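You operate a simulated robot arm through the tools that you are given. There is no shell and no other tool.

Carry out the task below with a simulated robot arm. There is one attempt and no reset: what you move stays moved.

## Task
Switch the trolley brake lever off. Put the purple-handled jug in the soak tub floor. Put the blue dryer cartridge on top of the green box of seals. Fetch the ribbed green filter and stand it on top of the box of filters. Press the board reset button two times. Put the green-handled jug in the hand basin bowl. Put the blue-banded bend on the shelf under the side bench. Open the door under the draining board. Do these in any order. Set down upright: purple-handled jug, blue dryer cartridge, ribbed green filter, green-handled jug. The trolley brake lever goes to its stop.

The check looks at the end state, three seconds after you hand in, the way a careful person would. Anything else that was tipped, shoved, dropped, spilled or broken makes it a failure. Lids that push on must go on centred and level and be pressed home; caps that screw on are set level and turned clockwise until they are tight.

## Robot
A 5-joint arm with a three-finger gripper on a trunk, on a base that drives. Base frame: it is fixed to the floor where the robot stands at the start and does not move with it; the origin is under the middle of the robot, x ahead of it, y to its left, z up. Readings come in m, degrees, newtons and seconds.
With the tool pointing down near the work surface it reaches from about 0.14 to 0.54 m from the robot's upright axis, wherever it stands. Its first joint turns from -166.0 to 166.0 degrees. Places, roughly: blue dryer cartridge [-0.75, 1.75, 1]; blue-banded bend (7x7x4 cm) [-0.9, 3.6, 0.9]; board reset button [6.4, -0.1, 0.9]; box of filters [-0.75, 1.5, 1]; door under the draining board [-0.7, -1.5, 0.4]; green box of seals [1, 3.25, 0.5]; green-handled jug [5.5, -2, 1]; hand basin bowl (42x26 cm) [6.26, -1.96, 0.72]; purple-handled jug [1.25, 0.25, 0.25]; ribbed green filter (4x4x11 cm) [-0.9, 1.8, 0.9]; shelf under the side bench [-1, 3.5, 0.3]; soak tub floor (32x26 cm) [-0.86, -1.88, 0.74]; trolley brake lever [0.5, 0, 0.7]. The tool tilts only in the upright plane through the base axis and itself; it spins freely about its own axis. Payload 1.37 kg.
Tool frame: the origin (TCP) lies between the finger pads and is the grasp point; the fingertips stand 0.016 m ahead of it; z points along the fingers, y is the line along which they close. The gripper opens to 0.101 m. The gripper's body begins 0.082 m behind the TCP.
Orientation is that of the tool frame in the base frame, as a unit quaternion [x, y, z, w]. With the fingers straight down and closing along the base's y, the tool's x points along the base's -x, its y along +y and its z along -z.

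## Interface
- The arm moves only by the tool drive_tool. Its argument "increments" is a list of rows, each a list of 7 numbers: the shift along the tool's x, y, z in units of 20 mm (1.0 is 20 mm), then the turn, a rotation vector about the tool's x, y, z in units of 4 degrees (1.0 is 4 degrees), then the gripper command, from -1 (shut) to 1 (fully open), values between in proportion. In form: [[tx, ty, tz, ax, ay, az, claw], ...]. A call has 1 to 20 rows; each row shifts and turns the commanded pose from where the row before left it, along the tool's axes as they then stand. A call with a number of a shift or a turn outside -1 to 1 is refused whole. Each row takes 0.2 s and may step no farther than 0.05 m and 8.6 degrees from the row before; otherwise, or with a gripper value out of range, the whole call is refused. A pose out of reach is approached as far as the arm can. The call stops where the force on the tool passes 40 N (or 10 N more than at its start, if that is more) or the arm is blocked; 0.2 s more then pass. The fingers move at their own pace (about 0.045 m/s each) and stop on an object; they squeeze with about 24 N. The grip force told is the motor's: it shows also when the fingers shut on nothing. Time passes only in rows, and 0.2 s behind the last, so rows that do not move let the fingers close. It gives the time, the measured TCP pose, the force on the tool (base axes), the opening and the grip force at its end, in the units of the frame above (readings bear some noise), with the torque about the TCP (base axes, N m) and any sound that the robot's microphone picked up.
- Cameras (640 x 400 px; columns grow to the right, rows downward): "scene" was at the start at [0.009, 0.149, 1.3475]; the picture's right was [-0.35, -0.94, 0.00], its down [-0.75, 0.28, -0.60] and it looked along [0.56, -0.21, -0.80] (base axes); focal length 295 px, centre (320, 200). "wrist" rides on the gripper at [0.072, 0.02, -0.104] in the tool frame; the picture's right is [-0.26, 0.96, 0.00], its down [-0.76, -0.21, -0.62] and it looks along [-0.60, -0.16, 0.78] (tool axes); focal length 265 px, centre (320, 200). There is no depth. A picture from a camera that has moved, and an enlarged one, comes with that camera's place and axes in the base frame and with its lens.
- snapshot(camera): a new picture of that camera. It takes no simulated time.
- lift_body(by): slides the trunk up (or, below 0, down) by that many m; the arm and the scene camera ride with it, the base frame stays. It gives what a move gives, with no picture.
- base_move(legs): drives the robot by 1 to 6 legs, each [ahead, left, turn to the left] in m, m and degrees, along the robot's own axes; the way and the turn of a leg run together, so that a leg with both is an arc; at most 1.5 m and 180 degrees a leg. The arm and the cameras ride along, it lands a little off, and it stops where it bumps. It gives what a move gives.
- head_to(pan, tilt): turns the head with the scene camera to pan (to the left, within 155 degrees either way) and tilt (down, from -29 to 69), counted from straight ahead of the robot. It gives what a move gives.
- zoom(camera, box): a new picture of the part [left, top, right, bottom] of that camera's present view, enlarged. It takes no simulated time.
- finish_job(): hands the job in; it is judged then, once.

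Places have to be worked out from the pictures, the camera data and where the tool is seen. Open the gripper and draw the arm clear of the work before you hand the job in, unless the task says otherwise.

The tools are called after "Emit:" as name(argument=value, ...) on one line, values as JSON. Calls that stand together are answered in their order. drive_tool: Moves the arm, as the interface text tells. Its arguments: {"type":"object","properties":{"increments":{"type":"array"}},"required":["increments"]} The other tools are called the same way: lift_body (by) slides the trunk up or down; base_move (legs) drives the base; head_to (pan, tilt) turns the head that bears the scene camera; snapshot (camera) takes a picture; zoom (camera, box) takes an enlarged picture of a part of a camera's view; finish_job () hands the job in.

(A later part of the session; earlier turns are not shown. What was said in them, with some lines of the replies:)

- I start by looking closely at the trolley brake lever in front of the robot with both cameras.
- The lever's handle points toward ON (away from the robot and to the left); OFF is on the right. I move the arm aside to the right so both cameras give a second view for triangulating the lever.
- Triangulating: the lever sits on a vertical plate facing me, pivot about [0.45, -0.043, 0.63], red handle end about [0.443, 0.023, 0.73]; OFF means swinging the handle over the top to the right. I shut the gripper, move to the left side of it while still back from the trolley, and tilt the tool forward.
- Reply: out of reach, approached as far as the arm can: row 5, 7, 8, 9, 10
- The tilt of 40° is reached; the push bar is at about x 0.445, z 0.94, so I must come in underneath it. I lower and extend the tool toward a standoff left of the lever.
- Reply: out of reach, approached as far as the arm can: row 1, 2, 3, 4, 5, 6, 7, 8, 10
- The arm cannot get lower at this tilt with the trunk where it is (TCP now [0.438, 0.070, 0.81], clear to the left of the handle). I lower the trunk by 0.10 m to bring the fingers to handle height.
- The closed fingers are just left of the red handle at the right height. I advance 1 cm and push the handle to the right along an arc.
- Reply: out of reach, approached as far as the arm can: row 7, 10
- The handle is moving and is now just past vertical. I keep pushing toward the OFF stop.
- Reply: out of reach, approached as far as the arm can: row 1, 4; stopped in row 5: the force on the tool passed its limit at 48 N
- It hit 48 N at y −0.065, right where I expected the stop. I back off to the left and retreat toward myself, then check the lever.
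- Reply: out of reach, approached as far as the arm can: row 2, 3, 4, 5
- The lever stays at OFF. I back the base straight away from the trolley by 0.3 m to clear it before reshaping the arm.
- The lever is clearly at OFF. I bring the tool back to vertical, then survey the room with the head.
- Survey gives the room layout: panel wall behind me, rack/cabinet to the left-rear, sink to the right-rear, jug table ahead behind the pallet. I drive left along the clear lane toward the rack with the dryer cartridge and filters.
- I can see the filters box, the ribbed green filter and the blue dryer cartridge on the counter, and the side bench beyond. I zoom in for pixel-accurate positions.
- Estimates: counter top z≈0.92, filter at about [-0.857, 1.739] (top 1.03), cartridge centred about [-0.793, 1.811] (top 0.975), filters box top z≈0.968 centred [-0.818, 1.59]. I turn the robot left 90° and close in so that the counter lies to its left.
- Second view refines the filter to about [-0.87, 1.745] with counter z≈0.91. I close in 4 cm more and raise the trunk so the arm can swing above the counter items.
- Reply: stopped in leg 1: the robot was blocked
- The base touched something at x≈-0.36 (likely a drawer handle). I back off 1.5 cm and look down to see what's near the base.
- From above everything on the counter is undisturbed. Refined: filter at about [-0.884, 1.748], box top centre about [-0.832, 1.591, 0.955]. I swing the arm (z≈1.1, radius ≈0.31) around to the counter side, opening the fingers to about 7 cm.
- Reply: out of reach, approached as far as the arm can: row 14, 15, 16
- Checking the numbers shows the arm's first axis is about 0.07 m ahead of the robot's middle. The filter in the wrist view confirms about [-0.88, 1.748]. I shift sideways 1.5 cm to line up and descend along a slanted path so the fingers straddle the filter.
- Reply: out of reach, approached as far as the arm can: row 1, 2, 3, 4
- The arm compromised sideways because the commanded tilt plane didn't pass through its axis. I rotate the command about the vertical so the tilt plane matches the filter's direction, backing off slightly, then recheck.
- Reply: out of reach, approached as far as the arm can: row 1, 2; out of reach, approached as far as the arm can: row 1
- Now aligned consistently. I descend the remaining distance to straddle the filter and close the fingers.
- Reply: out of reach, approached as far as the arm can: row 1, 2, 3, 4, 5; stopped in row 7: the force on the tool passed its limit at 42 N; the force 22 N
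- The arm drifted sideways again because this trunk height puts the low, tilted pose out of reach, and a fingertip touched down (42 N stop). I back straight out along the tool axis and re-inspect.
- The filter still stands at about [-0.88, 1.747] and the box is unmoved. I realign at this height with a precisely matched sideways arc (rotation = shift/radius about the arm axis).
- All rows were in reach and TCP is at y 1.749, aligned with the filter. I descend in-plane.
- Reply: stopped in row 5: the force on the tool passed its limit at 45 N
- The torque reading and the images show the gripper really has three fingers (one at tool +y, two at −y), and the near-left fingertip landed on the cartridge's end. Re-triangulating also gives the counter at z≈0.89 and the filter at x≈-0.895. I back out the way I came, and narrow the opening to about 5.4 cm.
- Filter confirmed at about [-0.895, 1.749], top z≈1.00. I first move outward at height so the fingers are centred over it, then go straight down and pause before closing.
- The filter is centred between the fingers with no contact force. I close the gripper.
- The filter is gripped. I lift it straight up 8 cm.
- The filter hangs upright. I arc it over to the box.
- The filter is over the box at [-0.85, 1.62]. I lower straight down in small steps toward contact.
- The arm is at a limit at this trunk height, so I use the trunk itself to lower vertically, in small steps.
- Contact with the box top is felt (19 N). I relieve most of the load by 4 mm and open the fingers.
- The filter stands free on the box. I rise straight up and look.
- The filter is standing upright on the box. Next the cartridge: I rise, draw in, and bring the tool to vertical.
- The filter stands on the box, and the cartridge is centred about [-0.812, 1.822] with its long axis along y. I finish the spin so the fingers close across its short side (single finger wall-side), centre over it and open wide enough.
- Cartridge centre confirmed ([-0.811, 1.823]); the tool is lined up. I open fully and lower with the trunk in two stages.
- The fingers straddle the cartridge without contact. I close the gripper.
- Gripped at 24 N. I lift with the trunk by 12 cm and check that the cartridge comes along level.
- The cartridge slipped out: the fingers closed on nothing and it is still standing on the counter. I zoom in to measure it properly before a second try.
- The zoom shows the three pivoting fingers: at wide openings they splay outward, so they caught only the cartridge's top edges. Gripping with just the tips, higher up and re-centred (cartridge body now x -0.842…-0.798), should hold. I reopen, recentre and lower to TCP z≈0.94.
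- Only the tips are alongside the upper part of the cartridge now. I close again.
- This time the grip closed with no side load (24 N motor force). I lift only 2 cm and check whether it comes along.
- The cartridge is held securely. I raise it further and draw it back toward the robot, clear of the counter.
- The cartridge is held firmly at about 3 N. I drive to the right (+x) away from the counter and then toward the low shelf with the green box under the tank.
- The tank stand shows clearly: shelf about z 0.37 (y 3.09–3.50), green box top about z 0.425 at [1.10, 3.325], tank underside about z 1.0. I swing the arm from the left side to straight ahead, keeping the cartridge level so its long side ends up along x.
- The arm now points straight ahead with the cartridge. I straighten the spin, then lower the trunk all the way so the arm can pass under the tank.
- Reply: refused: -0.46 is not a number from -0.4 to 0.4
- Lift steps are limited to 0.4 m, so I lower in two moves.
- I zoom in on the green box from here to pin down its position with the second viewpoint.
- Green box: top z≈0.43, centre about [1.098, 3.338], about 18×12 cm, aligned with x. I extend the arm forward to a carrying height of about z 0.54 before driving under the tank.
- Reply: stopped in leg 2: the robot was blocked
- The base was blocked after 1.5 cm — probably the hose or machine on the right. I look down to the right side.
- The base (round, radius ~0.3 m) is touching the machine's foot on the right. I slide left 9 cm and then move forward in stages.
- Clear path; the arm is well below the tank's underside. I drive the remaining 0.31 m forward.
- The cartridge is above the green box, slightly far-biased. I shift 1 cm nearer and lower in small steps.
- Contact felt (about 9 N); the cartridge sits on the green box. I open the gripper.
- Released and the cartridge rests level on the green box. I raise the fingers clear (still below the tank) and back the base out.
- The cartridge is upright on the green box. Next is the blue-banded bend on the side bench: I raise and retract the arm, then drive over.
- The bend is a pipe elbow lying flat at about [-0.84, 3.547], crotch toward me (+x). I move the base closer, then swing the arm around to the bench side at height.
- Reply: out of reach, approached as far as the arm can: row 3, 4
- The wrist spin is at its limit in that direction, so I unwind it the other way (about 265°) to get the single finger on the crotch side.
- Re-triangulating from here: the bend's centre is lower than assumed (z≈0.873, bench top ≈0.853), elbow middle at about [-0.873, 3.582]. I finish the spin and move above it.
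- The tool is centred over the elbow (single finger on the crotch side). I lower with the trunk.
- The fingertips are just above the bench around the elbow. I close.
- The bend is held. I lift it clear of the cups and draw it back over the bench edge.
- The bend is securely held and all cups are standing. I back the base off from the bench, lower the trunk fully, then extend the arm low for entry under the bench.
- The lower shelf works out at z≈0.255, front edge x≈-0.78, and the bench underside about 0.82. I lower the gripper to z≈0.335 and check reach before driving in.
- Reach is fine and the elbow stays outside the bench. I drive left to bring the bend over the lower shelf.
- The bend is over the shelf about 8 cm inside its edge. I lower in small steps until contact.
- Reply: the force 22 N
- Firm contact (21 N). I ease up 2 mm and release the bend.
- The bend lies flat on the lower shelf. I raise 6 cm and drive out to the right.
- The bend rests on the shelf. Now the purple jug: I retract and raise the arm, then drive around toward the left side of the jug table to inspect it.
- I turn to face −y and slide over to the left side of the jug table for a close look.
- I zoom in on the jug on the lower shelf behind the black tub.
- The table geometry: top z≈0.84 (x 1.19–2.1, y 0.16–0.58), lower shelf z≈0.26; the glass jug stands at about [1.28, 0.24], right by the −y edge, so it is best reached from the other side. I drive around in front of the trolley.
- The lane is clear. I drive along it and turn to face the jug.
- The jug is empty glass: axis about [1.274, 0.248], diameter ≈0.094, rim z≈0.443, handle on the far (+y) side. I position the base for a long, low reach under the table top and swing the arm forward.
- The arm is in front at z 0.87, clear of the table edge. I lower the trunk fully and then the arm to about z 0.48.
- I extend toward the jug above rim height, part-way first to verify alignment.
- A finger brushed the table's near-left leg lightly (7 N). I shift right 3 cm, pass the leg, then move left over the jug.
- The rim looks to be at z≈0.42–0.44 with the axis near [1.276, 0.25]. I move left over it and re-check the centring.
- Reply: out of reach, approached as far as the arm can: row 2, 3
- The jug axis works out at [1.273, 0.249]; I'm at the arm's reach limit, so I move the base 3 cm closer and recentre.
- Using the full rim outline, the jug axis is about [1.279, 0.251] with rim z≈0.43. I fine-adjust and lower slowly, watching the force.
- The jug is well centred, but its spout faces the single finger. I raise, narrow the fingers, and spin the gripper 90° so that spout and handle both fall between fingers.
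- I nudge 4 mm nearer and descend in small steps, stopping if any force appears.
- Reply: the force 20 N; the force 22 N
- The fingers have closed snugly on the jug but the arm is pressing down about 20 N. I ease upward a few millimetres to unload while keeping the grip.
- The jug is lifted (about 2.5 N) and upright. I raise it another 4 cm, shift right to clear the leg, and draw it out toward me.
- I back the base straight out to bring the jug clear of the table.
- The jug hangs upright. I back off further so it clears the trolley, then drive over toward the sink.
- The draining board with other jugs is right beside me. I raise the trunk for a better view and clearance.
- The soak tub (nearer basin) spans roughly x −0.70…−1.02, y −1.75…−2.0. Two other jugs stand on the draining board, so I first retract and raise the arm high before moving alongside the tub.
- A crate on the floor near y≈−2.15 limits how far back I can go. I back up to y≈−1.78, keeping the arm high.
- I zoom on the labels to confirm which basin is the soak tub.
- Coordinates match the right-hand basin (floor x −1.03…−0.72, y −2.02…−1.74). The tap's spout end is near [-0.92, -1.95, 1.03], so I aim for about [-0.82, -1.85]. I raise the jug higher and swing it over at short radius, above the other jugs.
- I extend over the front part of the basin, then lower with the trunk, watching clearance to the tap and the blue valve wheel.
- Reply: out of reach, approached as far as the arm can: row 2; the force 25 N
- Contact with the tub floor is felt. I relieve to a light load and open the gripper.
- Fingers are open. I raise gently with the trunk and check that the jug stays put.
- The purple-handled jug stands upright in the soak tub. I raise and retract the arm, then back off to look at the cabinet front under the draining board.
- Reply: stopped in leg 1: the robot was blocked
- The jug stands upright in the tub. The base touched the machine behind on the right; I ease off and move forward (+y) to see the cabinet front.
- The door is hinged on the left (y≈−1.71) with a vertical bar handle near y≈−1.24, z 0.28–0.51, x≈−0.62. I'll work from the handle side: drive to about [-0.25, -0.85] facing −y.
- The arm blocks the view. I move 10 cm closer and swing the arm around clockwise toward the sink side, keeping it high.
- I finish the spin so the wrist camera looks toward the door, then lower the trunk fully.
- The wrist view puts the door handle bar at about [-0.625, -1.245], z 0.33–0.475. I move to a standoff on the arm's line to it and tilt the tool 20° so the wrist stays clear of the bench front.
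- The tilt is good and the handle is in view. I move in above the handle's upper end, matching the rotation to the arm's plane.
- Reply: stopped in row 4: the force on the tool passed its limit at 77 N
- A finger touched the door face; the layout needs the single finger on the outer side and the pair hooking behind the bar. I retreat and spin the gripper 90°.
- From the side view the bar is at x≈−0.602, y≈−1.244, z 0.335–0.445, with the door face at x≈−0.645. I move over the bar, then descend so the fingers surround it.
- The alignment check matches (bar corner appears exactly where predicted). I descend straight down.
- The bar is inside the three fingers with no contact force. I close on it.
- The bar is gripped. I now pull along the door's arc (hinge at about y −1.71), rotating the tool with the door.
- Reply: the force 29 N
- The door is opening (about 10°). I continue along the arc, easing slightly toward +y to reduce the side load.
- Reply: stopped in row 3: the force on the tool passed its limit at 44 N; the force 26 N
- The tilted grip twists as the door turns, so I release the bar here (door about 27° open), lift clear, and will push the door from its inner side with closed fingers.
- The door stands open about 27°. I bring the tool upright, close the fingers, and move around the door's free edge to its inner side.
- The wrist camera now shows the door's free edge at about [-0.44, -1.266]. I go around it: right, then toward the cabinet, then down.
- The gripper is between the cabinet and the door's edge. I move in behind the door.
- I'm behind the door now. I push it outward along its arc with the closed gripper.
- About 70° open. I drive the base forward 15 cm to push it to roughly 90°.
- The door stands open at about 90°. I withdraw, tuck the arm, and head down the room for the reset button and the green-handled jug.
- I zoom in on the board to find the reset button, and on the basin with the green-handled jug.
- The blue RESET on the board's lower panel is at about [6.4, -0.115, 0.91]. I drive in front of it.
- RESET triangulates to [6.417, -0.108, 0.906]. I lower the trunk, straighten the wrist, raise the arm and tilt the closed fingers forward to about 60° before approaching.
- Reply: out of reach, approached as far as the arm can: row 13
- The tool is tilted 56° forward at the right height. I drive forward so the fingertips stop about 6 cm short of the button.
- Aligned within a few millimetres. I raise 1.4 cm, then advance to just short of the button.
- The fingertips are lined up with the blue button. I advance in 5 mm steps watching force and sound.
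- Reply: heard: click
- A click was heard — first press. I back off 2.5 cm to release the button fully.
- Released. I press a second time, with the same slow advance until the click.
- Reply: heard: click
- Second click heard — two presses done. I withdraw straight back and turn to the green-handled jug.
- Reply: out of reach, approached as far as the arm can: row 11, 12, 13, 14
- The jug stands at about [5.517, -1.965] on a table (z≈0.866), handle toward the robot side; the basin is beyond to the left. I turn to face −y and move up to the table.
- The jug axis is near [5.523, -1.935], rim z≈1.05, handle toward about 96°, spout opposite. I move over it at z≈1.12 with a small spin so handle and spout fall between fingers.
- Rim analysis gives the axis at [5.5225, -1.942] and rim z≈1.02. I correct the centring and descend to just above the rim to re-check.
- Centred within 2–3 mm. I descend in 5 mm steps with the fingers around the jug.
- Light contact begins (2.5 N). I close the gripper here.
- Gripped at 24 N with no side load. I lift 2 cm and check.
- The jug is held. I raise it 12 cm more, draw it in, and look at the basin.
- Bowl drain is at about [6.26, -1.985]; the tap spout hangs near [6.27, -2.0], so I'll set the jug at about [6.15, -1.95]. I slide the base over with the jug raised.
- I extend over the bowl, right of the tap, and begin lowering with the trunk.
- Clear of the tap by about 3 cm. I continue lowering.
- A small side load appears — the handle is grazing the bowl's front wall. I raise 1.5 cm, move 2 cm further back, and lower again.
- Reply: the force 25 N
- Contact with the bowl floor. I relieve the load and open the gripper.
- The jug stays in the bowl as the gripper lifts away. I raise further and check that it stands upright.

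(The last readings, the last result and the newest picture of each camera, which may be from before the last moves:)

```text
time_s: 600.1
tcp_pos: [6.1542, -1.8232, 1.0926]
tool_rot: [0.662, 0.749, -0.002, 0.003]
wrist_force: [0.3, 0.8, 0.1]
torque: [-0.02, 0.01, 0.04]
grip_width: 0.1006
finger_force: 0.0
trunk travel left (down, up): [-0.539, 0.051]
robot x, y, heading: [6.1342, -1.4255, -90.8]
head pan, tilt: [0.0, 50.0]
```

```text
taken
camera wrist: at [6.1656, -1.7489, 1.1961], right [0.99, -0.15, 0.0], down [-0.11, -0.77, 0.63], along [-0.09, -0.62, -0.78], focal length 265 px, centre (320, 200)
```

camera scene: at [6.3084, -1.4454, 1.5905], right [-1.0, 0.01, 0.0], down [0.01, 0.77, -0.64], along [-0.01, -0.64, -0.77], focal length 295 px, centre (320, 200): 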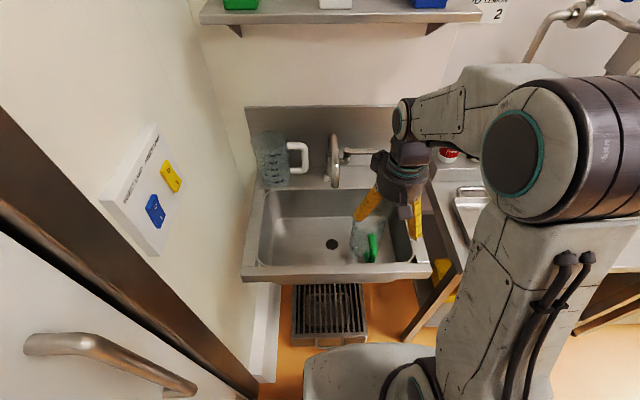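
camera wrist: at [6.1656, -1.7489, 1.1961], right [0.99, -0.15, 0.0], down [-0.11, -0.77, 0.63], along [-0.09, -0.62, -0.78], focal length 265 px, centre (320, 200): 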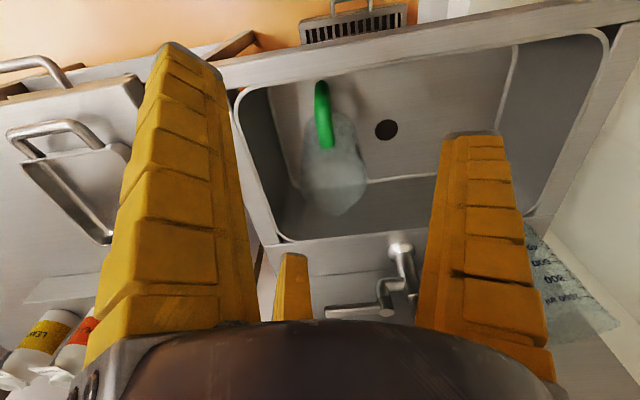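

The green-handled jug stands upright in the basin bowl. I back away so the arm is clear of everything and take a last look.

Emit:
base_move(legs=[[-0.5, 0, 0]])

Emit:
head_to(pan=5, tilt=35)

Emit:
snapshot(camera="scene")

Emit:
zoom(camera="scene", box=[220, 80, 480, 260])

```text
time_s: 603.0
tcp_pos: [6.1619, -1.3185, 1.0927]
tool_rot: [0.664, 0.748, -0.002, 0.003]
wrist_force: [-0.1, -0.6, -0.1]
torque: [-0.03, 0.0, -0.01]
grip_width: 0.1004
finger_force: 0.1
trunk travel left (down, up): [-0.539, 0.051]
robot x, y, heading: [6.1402, -0.9248, -91.2]
head pan, tilt: [0.0, 50.0]
```

```text
time_s: 603.8
tcp_pos: [6.1615, -1.3204, 1.0916]
tool_rot: [0.664, 0.748, -0.003, 0.003]
wrist_force: [-0.3, 0.4, -0.1]
torque: [-0.02, -0.01, -0.02]
grip_width: 0.1006
finger_force: 0.0
trunk travel left (down, up): [-0.539, 0.051]
robot x, y, heading: [6.1416, -0.922, -90.7]
head pan, tilt: [5.0, 35.0]
```

```text
taken
camera scene: at [6.3234, -0.9547, 1.6121], right [-1.0, -0.07, 0.0], down [-0.04, 0.57, -0.82], along [0.06, -0.82, -0.57], focal length 295 px, centre (320, 200)
```

scene: 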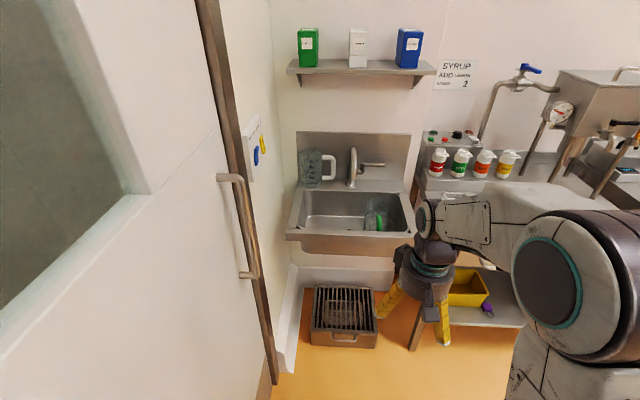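

```text
2.22 times, centred on (350, 170) of scene
camera zoom: at [6.3234, -0.9547, 1.6121], right [-1.0, -0.07, 0.0], down [-0.04, 0.57, -0.82], along [0.06, -0.82, -0.57], focal length 655 px, centre (253, 267)
```

zoom: 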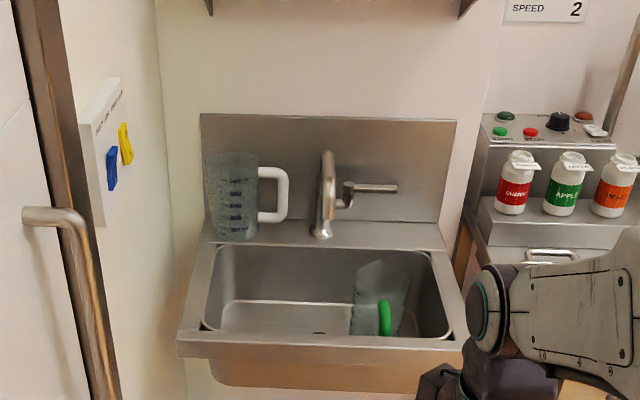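

All eight jobs are done and each was checked as it was finished. The green-handled jug stands upright in the basin, the gripper is open and the arm is clear, so I hand the job in.

Emit:
finish_job()

```text
The job is handed in.
```

I finished all eight jobs and handed the job in. I checked each one with the cameras or the force and sound readings as I completed it, but I did not drive back for a final tour. The verdict has not come back yet.

| Job | End state |
|---|---|
| Trolley brake lever | Off. I pushed it until it hit its stop (48 N), and the handle now points to OFF. |
| Ribbed green filter | Standing upright on the box of filters. |
| Blue dryer cartridge | Sitting level on the green box of seals, the same way up as it started. |
| Blue-banded bend | Lying flat on the shelf under the side bench. |
| Purple-handled jug | Upright in the soak tub, in the basin next to the draining board. |
| Door under the draining board | Open to about 90°. It was still open when I left. |
| Board reset button | Pressed twice, with a click each time and a full release in between. |
| Green-handled jug | Upright in the hand basin bowl, to the right of the tap. |

There were some contacts along the way:
- **Bumps:** the base was blocked at a drawer handle, a machine foot and the machine near the sink. A finger brushed a table leg and later pressed hard (77 N) against the closed door.
- **Cartridge:** my first grip slipped and slid it about 1 cm on the counter before I picked it up properly.

I saw nothing tipped, spilled or visibly moved after any of these.
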